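You operate a simulated robot arm through the tools that you are given. There is no shell and no other tool. Be economical: measure what you need, move in short steps, check, and stop when the job is done.

The job below is to be done with a simulated robot arm. You get a single attempt, and the scene is never put back.

TASK
Fetch the polishing block and set it on top of the silver toffee tin.
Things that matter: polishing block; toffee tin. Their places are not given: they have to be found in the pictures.

The check looks at the end state, three seconds after you hand in, the way a careful person would. Anything else that was tipped, shoved, dropped, spilled or broken makes it a failure.

THE ROBOT
A 6-joint arm with a two-finger parallel gripper, fixed in place. Base frame: the origin is at the foot of the arm, x ahead of it, y to its left, z up; the work surface is at about z = 0.723. Units: m, rad, N and s.
With the tool pointing down near the work surface it reaches from about 0.22 to 0.62 m from the base axis. Its first joint turns from -1.152 to 1.152 rad. Payload 2.7 kg.
The TCP is the grasp point between the finger pads, 0.023 m short of the fingertips. In the tool frame z runs along the fingers and y along their closing line. Largest opening 0.094 m; finger width 0.038, thickness 0.01; the body of the gripper, 0.054 by 0.096 m, starts 0.039 m behind the TCP.
Orientation is told as [roll, pitch, yaw] about the base's x, y, z axes, in that order, counted from this pose: with the fingers straight down and closing along the base's y, the tool's x points along the base's -x, its y along +y and its z along -z.

THE INTERFACE
- The arm moves only by the tool step_arm. Its argument "rows" is a list of rows, each a list of 3 entries, a list of its own where there are three numbers: the shift along the tool's x, y, z in units of 40 mm (1.0 is 40 mm), then the turn about the tool's z in units of 8 degrees (1.0 is 8 degrees), then the finger opening in m, from 0 to 0.094. In form: [[[x, y, z], yaw, hand], ...]. A call has 1 to 20 rows; each row shifts and turns the commanded pose from where the row before left it, along the tool's axes as they then stand. A call with a number of a shift or a turn outside -1 to 1 is refused whole. Rows are played at 5 a second. More than 0.05 m and 0.15 rad between two rows, or a gripper value outside its range, and nothing of the call is played. A pose out of reach is approached as far as the arm can. The call stops where the force on the tool passes 40 N (or 10 N more than at its start, if that is more) or the arm is blocked; 0.2 s more then pass. Each finger travels about 0.045 m/s and halts on what it meets, pressing with about 28 N; the grip force reading is that of the motor and also rises with nothing between the fingers. The clock runs only during rows and for 0.2 s after the last one: add rows that do not move to give the fingers time. The reply holds the time, the measured pose of the TCP, the force on the tool along the base axes, the opening and the grip force, in the units named above and with some noise, and new pictures: "views" is both (left out), scene, wrist or none.
- Cameras (640 x 400 px; columns grow to the right, rows downward): "scene" is fixed at [0.0536, -0.4153, 1.4069]; the picture's right is [0.93, -0.37, 0.00], its down [-0.20, -0.50, -0.84] and it looks along [0.31, 0.78, -0.54] (base axes); focal length 320 px, centre (320, 200). "wrist" rides on the gripper at [-0.039, 0, -0.044] in the tool frame; the picture's right is [0.00, -1.00, 0.00], its down [0.97, 0.00, -0.24] and it looks along [0.24, 0.00, 0.97] (tool axes); focal length 218 px, centre (320, 200).
- pixel_to_xyz(camera, pixels): for up to 12 pixels [column, row] of the newest picture of that camera ("zoom" is the newest enlarged one), the place [x, y, z] in the base frame of the surface seen there, good to about 0.003 m. The clock stands still meanwhile.
- close_up(camera, box): a new picture of the part [left, top, right, bottom] of that camera's present view, enlarged. The clock stands still meanwhile.
- finish_job(): hands the job in; it is judged then, once.

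Go step by step. Measure first, check grasps and placings, and put right what went wrong. The budget is 60 turns and 120 pictures, counting those below and the enlarged ones. Unless the task says otherwise, let go and move clear before handing in, and close with one line.

The tools are called after "Request:" as a command line: name --argument value ..., lists and objects as JSON in quotes. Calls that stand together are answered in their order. step_arm: Moves the arm, as the interface text tells. Its arguments: {"type":"object","properties":{"rows":{"type":"array","items":{"type":"array"}},"views":{"type":"string","enum":["both","scene","wrist","none"]}},"required":["rows"]} The other tools are called the same way: pixel_to_xyz (camera, pixels) gives the place of the surface under pixels of a picture; close_up (camera, box) takes an enlarged picture of a part of a camera's view; finish_job () hands the job in.

At the start:

```text
clock: 0.0
position: [0.3394, 0.3309, 1.094]
tool_rot: [-0.001, -0.001, 0.0]
contact_force: [0.6, -0.3, 0.3]
opening: 0.094
finger_force: 0.1
```

scene: 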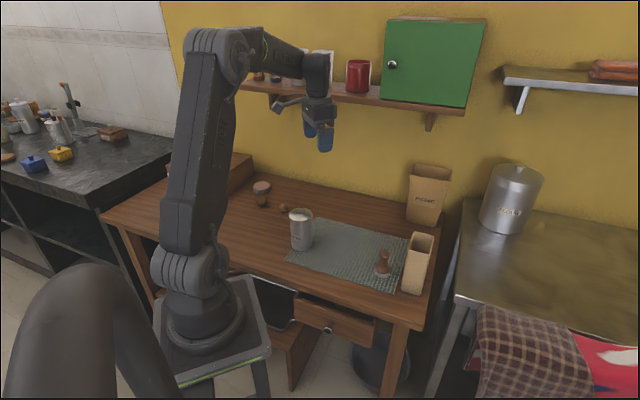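
wrist: 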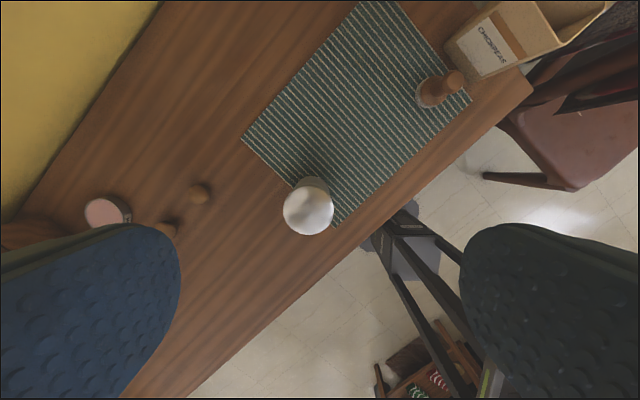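

The pictures show a silver can at scene (301,228), a wooden knobbed item at (382,262), and a pinkish-topped item at (262,192). I'll enlarge these to tell them apart.

Request:
close_up --camera "scene" --box '[230, 160, 350, 270]'

Request:
close_up --camera "scene" --box '[340, 150, 460, 300]'

Request:
close_up --camera "wrist" --box '[380, 30, 540, 130]'

Request:
close_up --camera "wrist" --box '[60, 160, 360, 260]'

Request:
pixel_to_xyz --camera "wrist" --pixels '[[308, 212], [285, 205], [330, 220], [315, 182], [453, 80], [425, 90], [440, 98], [200, 194], [105, 210], [165, 230], [360, 150], [485, 50]]'

Request:
pixel_to_xyz --camera "scene" --pixels '[[301, 214], [301, 235], [303, 248], [384, 253], [382, 262], [382, 273], [262, 187], [262, 200], [283, 207], [418, 240], [428, 170], [412, 285]]'

```text
3.64 times, centred on (290, 215) of scene
```

zoom: 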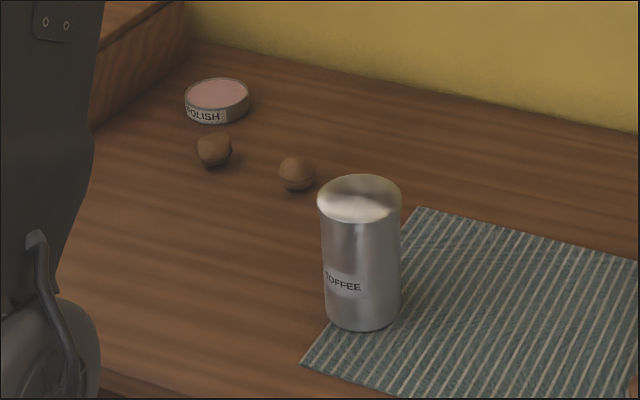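

```text
2.67 times, centred on (400, 225) of scene
```

zoom: 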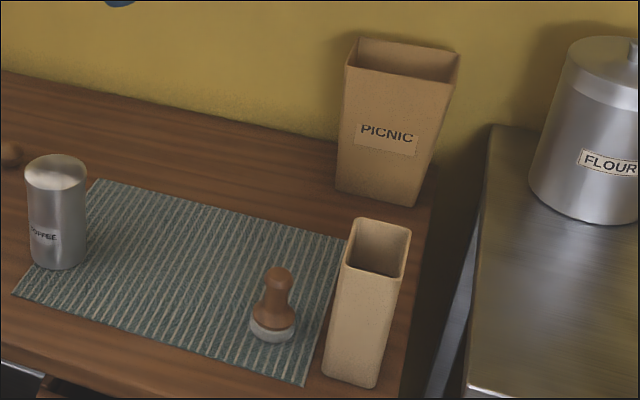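

```text
4.00 times, centred on (460, 80) of wrist
```

zoom: 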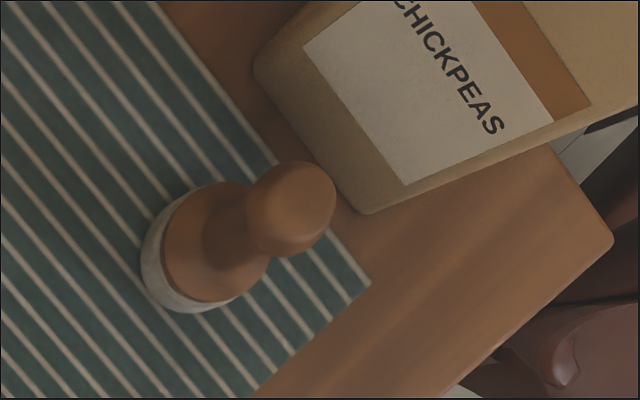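

```text
2.13 times, centred on (210, 210) of wrist
```

zoom: 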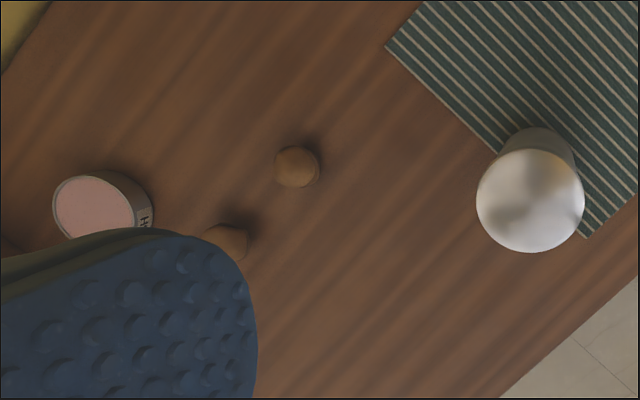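

```text
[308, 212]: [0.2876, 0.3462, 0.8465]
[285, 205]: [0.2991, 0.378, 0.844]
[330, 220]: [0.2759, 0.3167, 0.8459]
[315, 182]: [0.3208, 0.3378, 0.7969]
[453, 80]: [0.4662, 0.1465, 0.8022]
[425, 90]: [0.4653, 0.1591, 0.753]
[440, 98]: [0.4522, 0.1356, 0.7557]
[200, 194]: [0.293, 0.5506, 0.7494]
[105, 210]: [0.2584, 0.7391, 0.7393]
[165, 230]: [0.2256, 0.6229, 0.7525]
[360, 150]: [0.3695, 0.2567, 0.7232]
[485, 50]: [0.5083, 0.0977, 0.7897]
```

```text
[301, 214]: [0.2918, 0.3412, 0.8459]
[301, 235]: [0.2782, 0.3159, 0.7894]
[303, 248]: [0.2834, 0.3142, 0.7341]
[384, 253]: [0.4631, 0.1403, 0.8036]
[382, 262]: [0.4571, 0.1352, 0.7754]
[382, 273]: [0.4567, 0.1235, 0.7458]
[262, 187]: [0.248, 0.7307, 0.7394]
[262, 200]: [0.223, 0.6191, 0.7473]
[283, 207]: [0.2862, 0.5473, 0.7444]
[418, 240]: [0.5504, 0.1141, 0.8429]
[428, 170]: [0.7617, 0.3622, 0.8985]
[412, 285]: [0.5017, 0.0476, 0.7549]
```

The polishing block is the felt-bottomed wooden knob near (0.465, 0.145), top about 0.805. The TOFFEE tin is near (0.288, 0.345), top about 0.846. The CHICKPEAS box stands close to the block, so I move above the block to look down.

Request:
step_arm --rows '[[[-0.4, -0.58, 0.38], 0, 0.094], [[-0.4, -0.58, 0.38], 0, 0.094], [[-0.4, -0.58, 0.38], 0, 0.094], [[-0.4, -0.58, 0.38], 0, 0.094], [[-0.4, -0.58, 0.38], 0, 0.094], [[-0.4, -0.58, 0.38], 0, 0.094], [[-0.4, -0.58, 0.38], 0, 0.094], [[-0.4, -0.58, 0.38], 0, 0.094], [[0, 0, 0], 0, 0.094]]'

```text
clock: 2.0
position: [0.4707, 0.1447, 0.9724]
tool_rot: [0.002, -0.001, -0.001]
contact_force: [0.1, -0.4, -0.9]
opening: 0.0942
finger_force: 0.1
```

scene: 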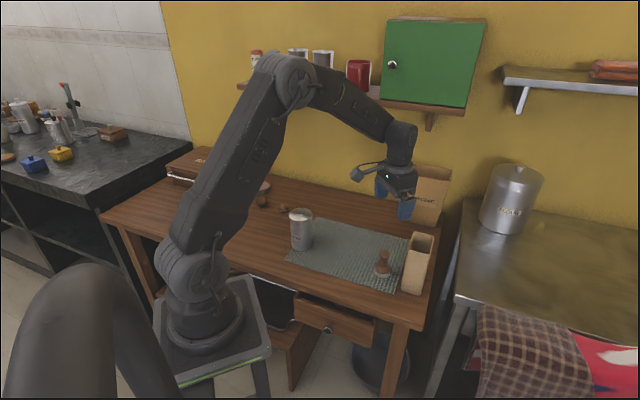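
wrist: 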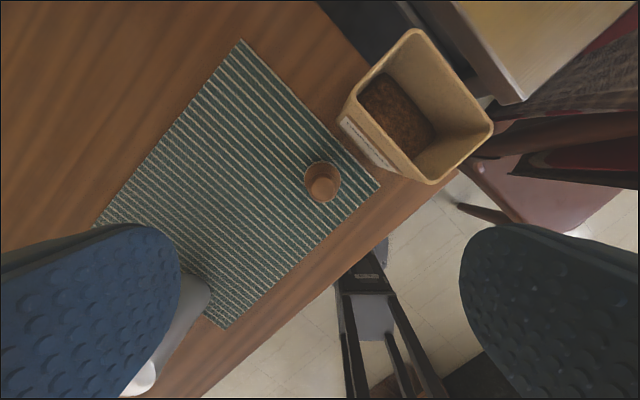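

Request:
close_up --camera "wrist" --box '[280, 130, 440, 230]'

Request:
pixel_to_xyz --camera "wrist" --pixels '[[322, 189], [314, 180], [330, 196], [318, 165], [308, 176], [337, 182], [341, 118], [428, 183], [345, 110], [420, 176], [414, 31], [491, 125]]'

```text
4.00 times, centred on (360, 180) of wrist
```

zoom: 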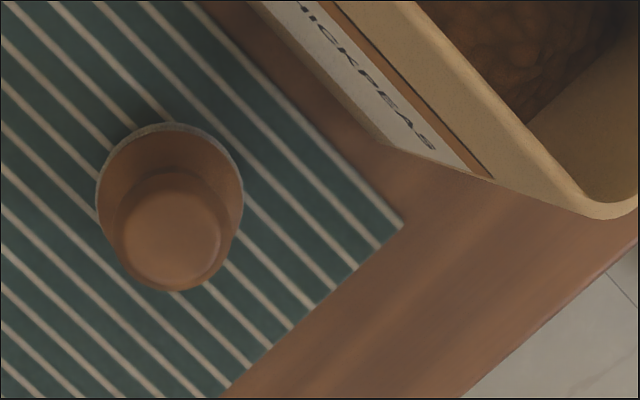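

```text
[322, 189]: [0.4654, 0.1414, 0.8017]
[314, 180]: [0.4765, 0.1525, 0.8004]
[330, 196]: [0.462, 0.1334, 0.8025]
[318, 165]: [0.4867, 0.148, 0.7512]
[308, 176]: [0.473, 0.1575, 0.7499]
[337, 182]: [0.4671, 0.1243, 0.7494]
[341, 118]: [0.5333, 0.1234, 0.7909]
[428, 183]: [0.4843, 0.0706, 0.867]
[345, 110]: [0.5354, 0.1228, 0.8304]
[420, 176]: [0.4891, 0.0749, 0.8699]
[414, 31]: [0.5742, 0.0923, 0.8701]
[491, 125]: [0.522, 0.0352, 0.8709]
```

The block's knob is centred near (0.466, 0.143), top about 0.802. The box's near face is about 65 mm away with its rim at 0.87. I check the gripper's shape for the part that sticks out at scene (360,175).

Request:
close_up --camera "scene" --box '[330, 110, 450, 230]'

Request:
close_up --camera "scene" --box '[360, 235, 410, 285]'

```text
3.33 times, centred on (390, 170) of scene
```

zoom: 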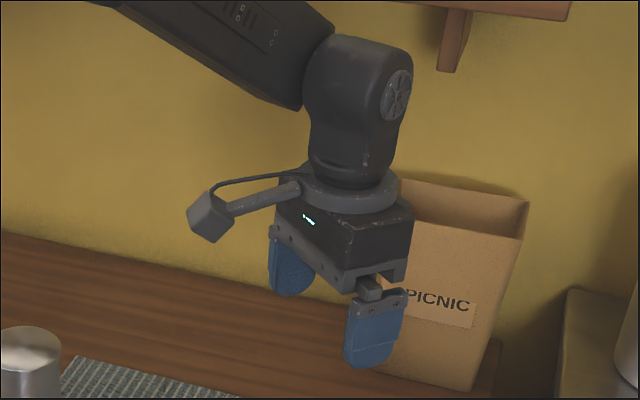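

```text
8.00 times, centred on (385, 260) of scene
```

zoom: 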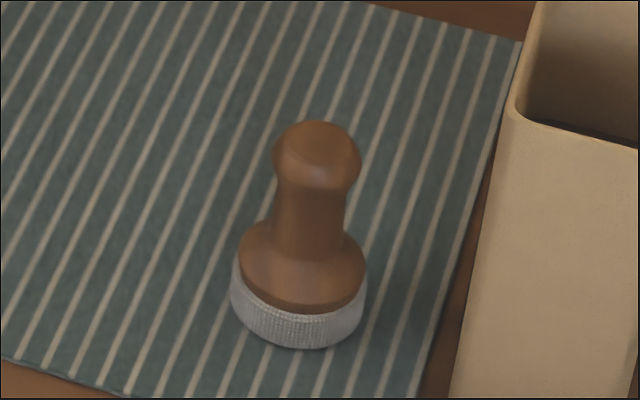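

The sensor arm points away from the box, so I turn the hand about 40° so its narrow side faces the box. Then I centre on the knob and come down partway with a smaller opening.

Request:
step_arm --rows '[[[0.12, -0.08, 0], 0, 0.07], [[0, 0, 0], 1, 0.07], [[0, 0, 0], 1, 0.07], [[0, 0, 0], 1, 0.07], [[0, 0, 0], 1, 0.07], [[0, 0, 0], 1, 0.07], [[0, 0, 0.8], 0, 0.07], [[0, 0, 0.8], 0, 0.07], [[0, 0, 0.5], 0, 0.07], [[0, 0, 0], 0, 0.07]]'

```text
clock: 4.2
position: [0.4619, 0.1425, 0.8887]
tool_rot: [0.001, 0.0, -0.696]
contact_force: [-0.3, 0.8, 0.0]
opening: 0.0699
finger_force: 0.1
```

scene: 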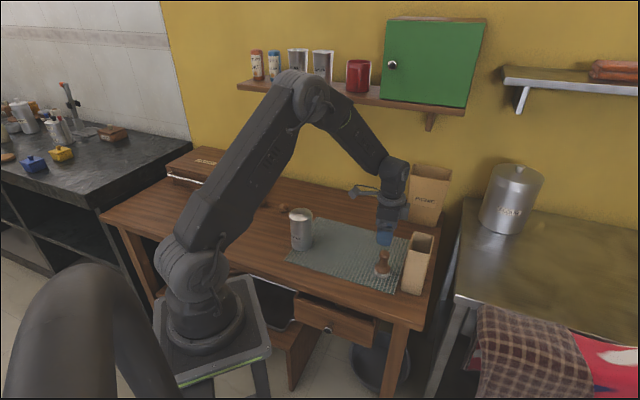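
wrist: 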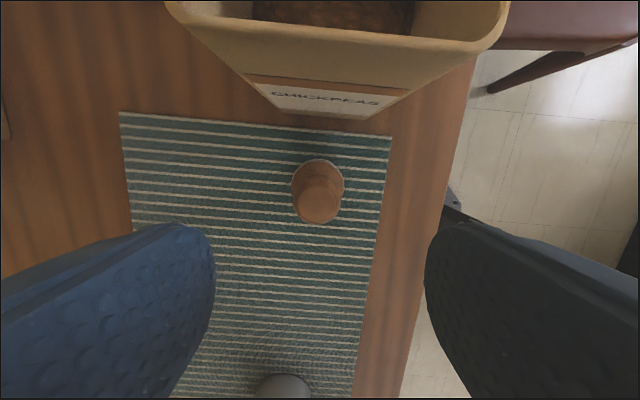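

The box face is now parallel to the hand, and the knob sits at wrist (318,205). I measure it before coming down.

Request:
pixel_to_xyz --camera "wrist" --pixels '[[318, 204], [302, 204], [334, 204], [318, 192], [318, 218]]'

Request:
close_up --camera "wrist" --box '[270, 150, 366, 240]'

```text
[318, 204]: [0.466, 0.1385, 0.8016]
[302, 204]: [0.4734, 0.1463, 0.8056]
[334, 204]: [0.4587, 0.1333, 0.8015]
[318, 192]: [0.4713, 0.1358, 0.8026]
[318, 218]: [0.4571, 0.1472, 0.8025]
```

```text
4.44 times, centred on (318, 195) of wrist
```

zoom: 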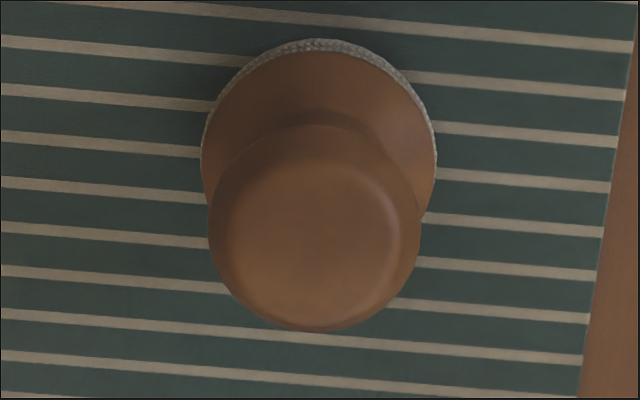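

The knob is centred near (0.467, 0.138), about 30 mm wide, so I shift about 6 mm along tool −x. Then I descend to z≈0.787 and close.

Request:
step_arm --rows '[[[-0.15, 0, 0], 0, 0.07], [[0, 0, 0.64], 0, 0.07], [[0, 0, 0.64], 0, 0.07], [[0, 0, 0.64], 0, 0.07], [[0, 0, 0.6], 0, 0.07], [[0, 0, 0], 0, 0.07], [[0, 0, 0], 0, 0.07]]'

```text
clock: 5.8
position: [0.4677, 0.1403, 0.7887]
tool_rot: [0.001, -0.001, -0.698]
contact_force: [-0.6, 0.8, 0.2]
opening: 0.0697
finger_force: 0.1
```

scene: 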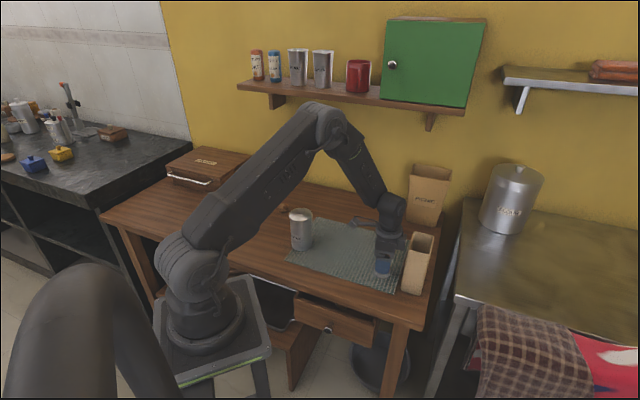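
wrist: 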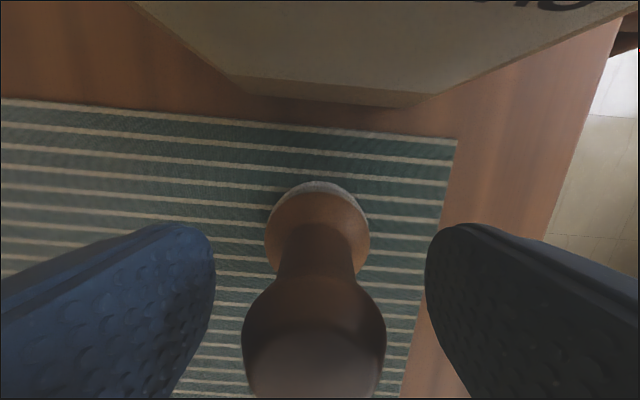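

The knob lies centred between the pads at wrist (314,340). I close the fingers and give them time.

Request:
step_arm --rows '[[[0, 0, 0], 0, 0.05], [[0, 0, 0], 0, 0.03], [[0, 0, 0], 0, 0.015], [[0, 0, 0], 0, 0.015], [[0, 0, 0], 0, 0.015], [[0, 0, 0], 0, 0.015]]' --views "wrist"

```text
clock: 7.2
position: [0.4666, 0.1394, 0.789]
tool_rot: [0.0, 0.0, -0.697]
contact_force: [0.6, 0.2, 0.4]
opening: 0.0287
finger_force: 28.3
```

wrist: 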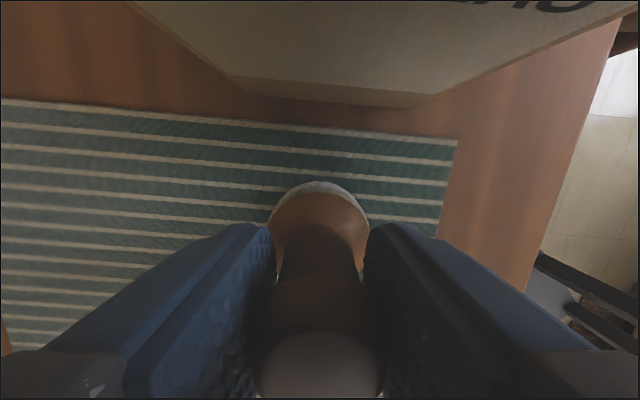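

The grip holds at opening 0.0287 with 28 N. I lift straight up.

Request:
step_arm --rows '[[[0, 0, -0.4], 0, 0.015], [[0, 0, -0.8], 0, 0.015], [[0, 0, -0.8], 0, 0.015], [[0, 0, -0.8], 0, 0.015], [[0, 0, -0.8], 0, 0.015], [[0, 0, -0.8], 0, 0.015], [[0, 0, 0], 0, 0.015]]'

```text
clock: 8.8
position: [0.4669, 0.1365, 0.965]
tool_rot: [-0.002, 0.0, -0.698]
contact_force: [0.4, 0.6, -0.1]
opening: 0.0285
finger_force: 27.9
```

scene: 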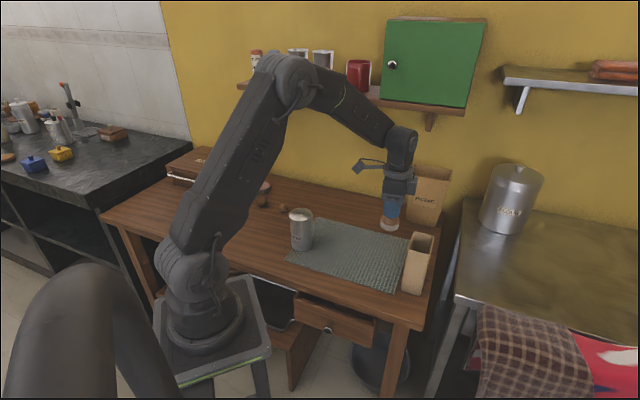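
wrist: 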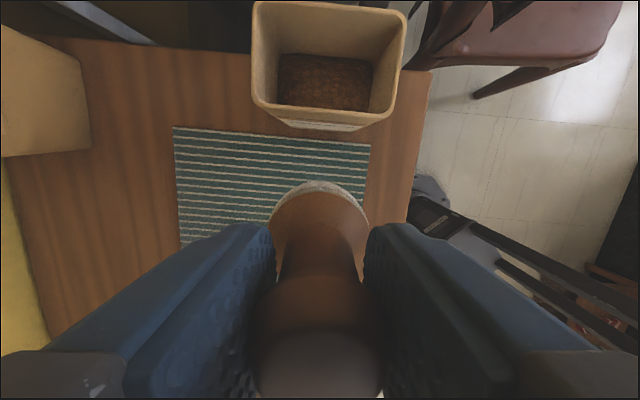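

The block hangs upright, with nothing disturbed. Now I measure the tin's lid rim precisely, using an enlarged scene view.

Request:
close_up --camera "scene" --box '[270, 195, 334, 259]'

```text
6.25 times, centred on (302, 227) of scene
```

zoom: 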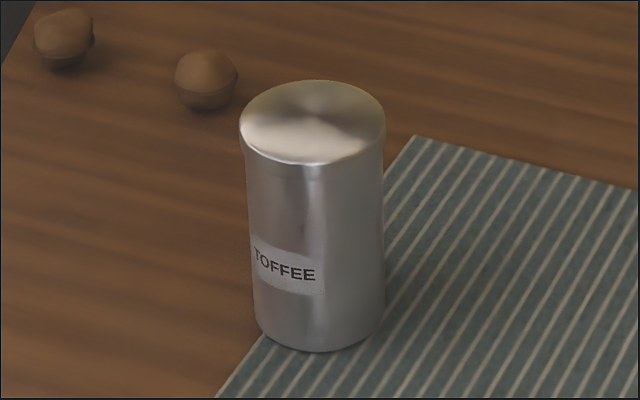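

Request:
pixel_to_xyz --camera "zoom" --pixels '[[313, 121], [246, 121], [379, 121], [313, 84], [313, 158], [270, 98], [356, 98], [270, 148], [356, 148], [290, 120], [335, 120]]'

```text
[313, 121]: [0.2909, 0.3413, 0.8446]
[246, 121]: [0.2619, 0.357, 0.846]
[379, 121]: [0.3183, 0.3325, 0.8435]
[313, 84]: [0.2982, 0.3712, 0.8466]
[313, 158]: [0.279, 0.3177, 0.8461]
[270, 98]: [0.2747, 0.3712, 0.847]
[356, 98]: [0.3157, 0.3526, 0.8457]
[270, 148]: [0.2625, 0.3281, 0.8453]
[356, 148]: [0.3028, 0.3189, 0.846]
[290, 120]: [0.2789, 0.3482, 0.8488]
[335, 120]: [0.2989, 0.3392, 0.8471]
```

The lid is flat at z≈0.846, centred near (0.2895, 0.3445) with radius about 30 mm. I carry the block over it at the present height.

Request:
step_arm --rows '[[[0.3, 0.05, 0], 0, 0.015], [[0.6, 0.1, 0], 0, 0.015], [[0.7, 0.12, 0], 0, 0.015], [[0.7, 0.12, 0], 0, 0.015], [[0.7, 0.12, 0], 0, 0.015], [[0.7, 0.12, 0], 0, 0.015], [[0.7, 0.12, 0], 0, 0.015], [[0.7, 0.12, 0], 0, 0.015], [[0.7, 0.12, 0], 0, 0.015], [[0.6, 0.1, 0], 0, 0.015], [[0.3, 0.05, 0], 0, 0.015], [[0, 0, 0], 0, 0.015], [[0, 0, 0], 0, 0.015]]'

```text
clock: 11.6
position: [0.2912, 0.3436, 0.9638]
tool_rot: [0.0, 0.0, -0.7]
contact_force: [0.9, 0.1, 0.1]
opening: 0.0284
finger_force: 27.8
```

scene: 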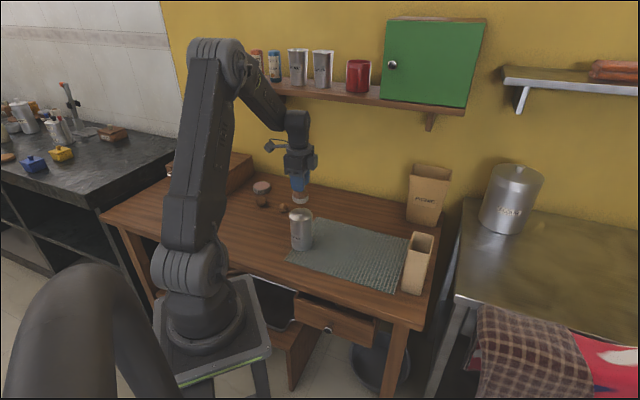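
wrist: 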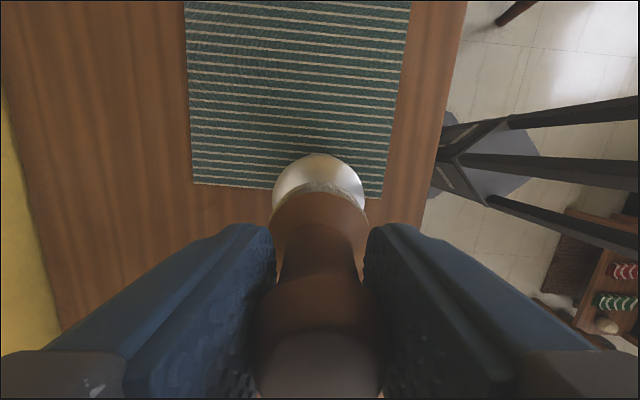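

The block is over the tin at about the wanted spot. I check where the felt base actually hangs relative to the hand.

Request:
close_up --camera "scene" --box '[268, 150, 338, 256]'

Request:
pixel_to_xyz --camera "wrist" --pixels '[[318, 184], [318, 158], [280, 205], [359, 205], [278, 180], [362, 180], [318, 200]]'

Request:
pixel_to_xyz --camera "scene" --pixels '[[295, 199], [301, 201], [307, 199]]'

```text
3.77 times, centred on (303, 203) of scene
```

zoom: 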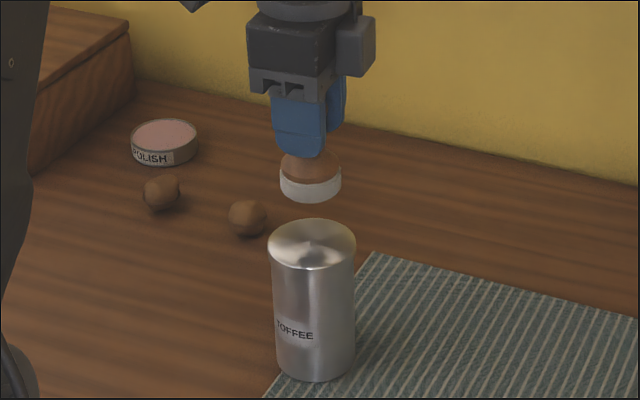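

```text
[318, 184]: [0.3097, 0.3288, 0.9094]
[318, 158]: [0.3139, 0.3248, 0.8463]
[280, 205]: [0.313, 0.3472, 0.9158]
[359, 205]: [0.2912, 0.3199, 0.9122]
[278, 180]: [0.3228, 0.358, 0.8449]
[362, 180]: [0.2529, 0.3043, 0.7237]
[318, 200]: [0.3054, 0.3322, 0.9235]
```

```text
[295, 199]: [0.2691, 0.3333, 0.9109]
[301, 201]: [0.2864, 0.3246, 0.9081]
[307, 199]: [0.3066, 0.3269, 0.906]
```

The felt base is centred about 3 mm off the lid's centre toward tool −x. I correct by 0.08 units and lower to a few millimetres above the lid.

Request:
step_arm --rows '[[[0.08, 0, 0], 0, 0.015], [[0, 0, 0.4], 0, 0.015], [[0, 0, 0.4], 0, 0.015], [[0, 0, 0.3], 0, 0.015], [[0, 0, 0.1], 0, 0.015], [[0, 0, 0], 0, 0.015], [[0, 0, 0], 0, 0.015]]' --views "scene"

Request:
close_up --camera "scene" --box '[268, 180, 338, 250]'

```text
clock: 13.2
position: [0.2893, 0.3451, 0.9166]
tool_rot: [0.0, 0.0, -0.698]
contact_force: [-0.4, -0.1, 0.2]
opening: 0.0286
finger_force: 28.0
```

scene: 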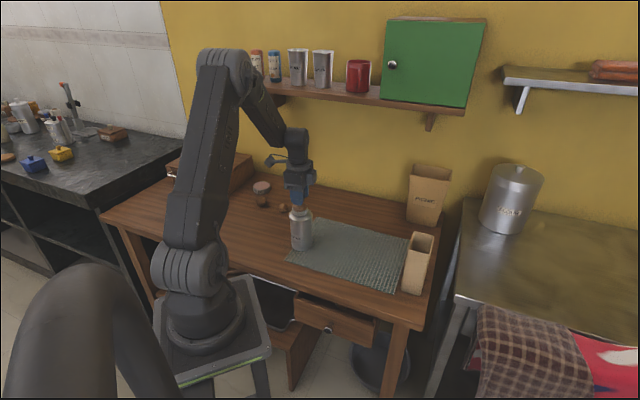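

```text
5.71 times, centred on (303, 215) of scene
```

zoom: 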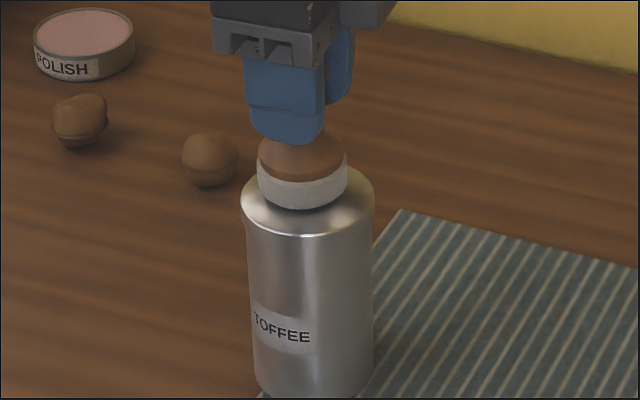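

No contact yet (force about 0) and the base hangs a few millimetres above the lid. I lower in millimetre steps until the force rises.

Request:
step_arm --rows '[[[0, 0, 0.035], 0, 0.015], [[0, 0, 0.035], 0, 0.015], [[0, 0, 0.03], 0, 0.015], [[0, 0, 0], 0, 0.015]]' --views "none"

```text
clock: 14.2
position: [0.2905, 0.3487, 0.9153]
tool_rot: [0.001, -0.002, -0.699]
contact_force: [0.2, 1.2, 15.9]
opening: 0.0285
finger_force: 27.9
```

Contact is made (16 N upward at z≈0.915). I ease up about 2 mm to take off the press and look.

Request:
step_arm --rows '[[[0, 0, -0.04], 0, 0.015], [[0, 0, 0], 0, 0.015]]' --views "both"

Request:
close_up --camera "scene" --box '[268, 180, 338, 250]'

```text
clock: 14.8
position: [0.2881, 0.3477, 0.9152]
tool_rot: [0.0, 0.0, -0.699]
contact_force: [2.7, 1.7, 7.8]
opening: 0.0285
finger_force: 28.0
```

scene: 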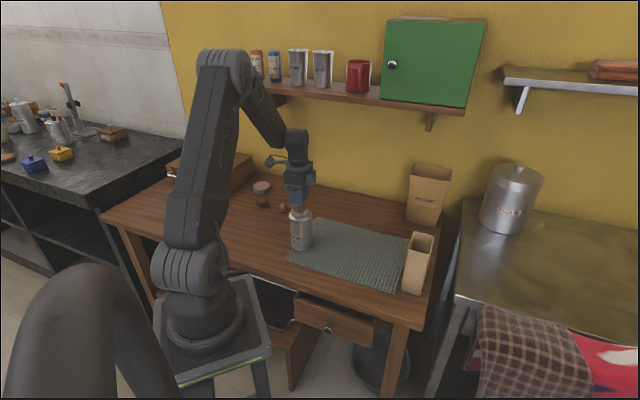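
wrist: 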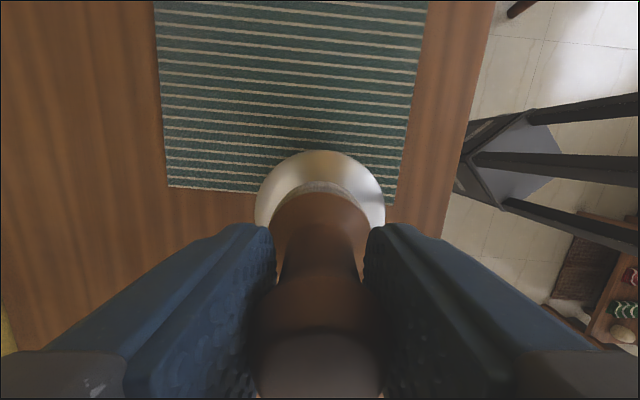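

```text
5.71 times, centred on (303, 215) of scene
```

zoom: 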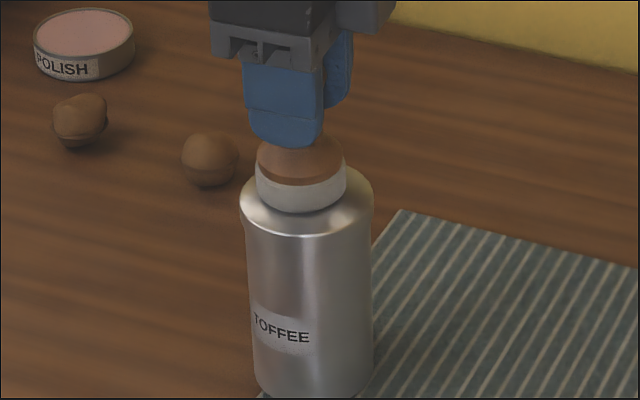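

The block sits upright well inside the lid's rim with only a light press left. I ease off another 1 mm and open the fingers slowly.

Request:
step_arm --rows '[[[0, 0, -0.025], 0, 0.015], [[0, 0, 0], 0, 0.027], [[0, 0, 0], 0, 0.03], [[0, 0, 0], 0, 0.034], [[0, 0, 0], 0, 0.04], [[0, 0, 0], 0, 0.05], [[0, 0, 0], 0, 0.06], [[0, 0, 0], 0, 0.07], [[0, 0, 0], 0, 0.07]]'

```text
clock: 16.8
position: [0.2891, 0.3481, 0.9155]
tool_rot: [0.0, 0.0, -0.697]
contact_force: [-0.6, -0.3, -0.6]
opening: 0.07
finger_force: 0.0
```

scene: 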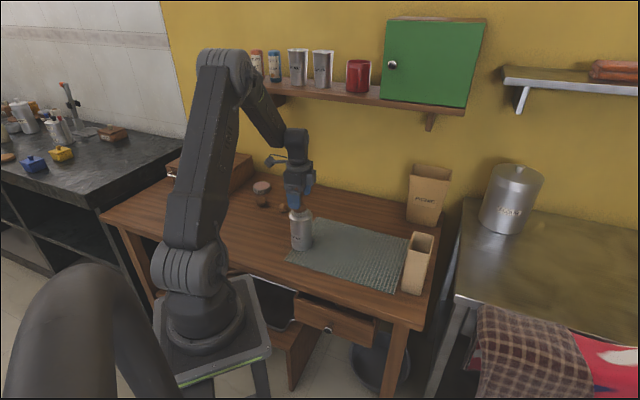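
wrist: 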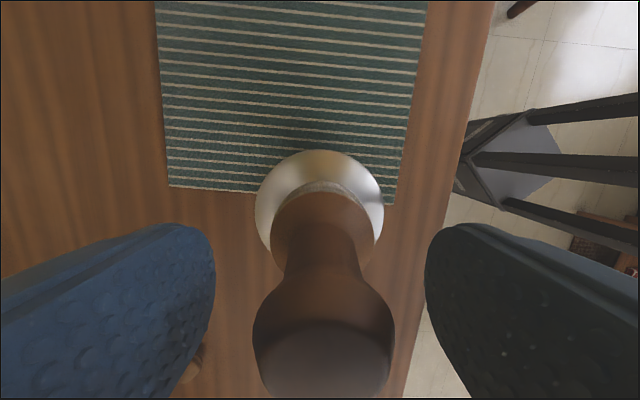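

The fingers are open and clear on both sides, and the block stands free on the lid. I go straight up.

Request:
step_arm --rows '[[[0, 0, -0.3], 0, 0.07], [[0, 0, -0.6], 0, 0.07], [[0, 0, -0.8], 0, 0.07], [[0, 0, -0.8], 0, 0.07], [[0, 0, -0.8], 0, 0.07], [[0, 0, 0], 0, 0.07]]'

Request:
close_up --camera "scene" --box '[258, 160, 348, 255]'

```text
clock: 18.2
position: [0.2872, 0.3452, 1.0482]
tool_rot: [0.001, 0.0, -0.698]
contact_force: [0.5, -0.2, -0.3]
opening: 0.07
finger_force: 0.0
```

scene: 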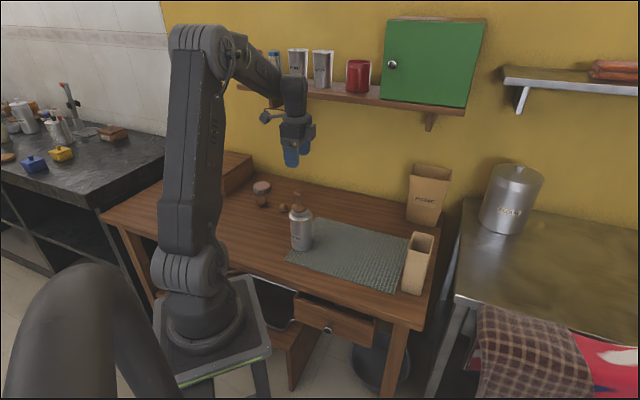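
wrist: 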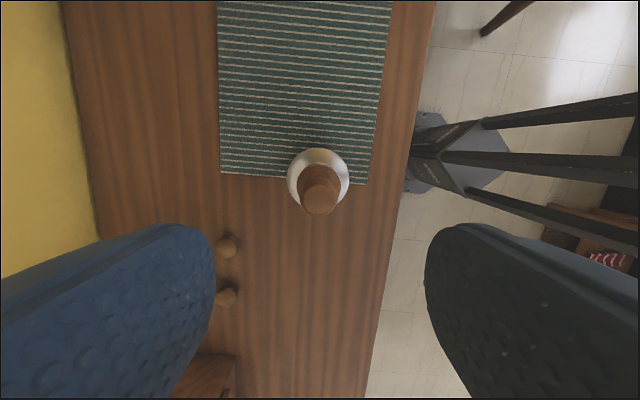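

```text
4.21 times, centred on (303, 208) of scene
```

zoom: 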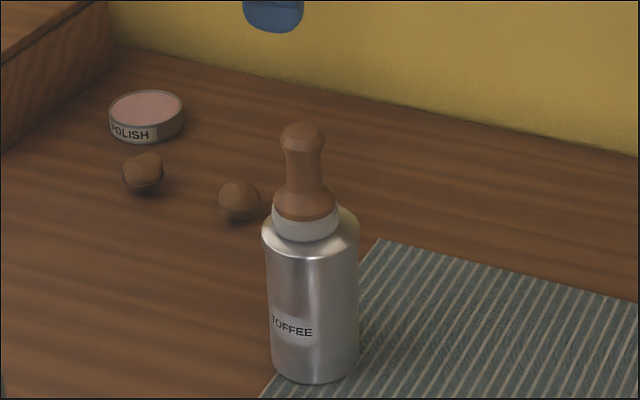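

The block stands upright near the centre of the toffee tin's lid, the hand is clear, and nothing else has moved. I hand the job in.

Request:
finish_job

```text
The job is handed in.
```

The polishing block is standing upright on the lid of the silver toffee tin, the gripper has let go and is well clear, and the last pictures show nothing else disturbed.
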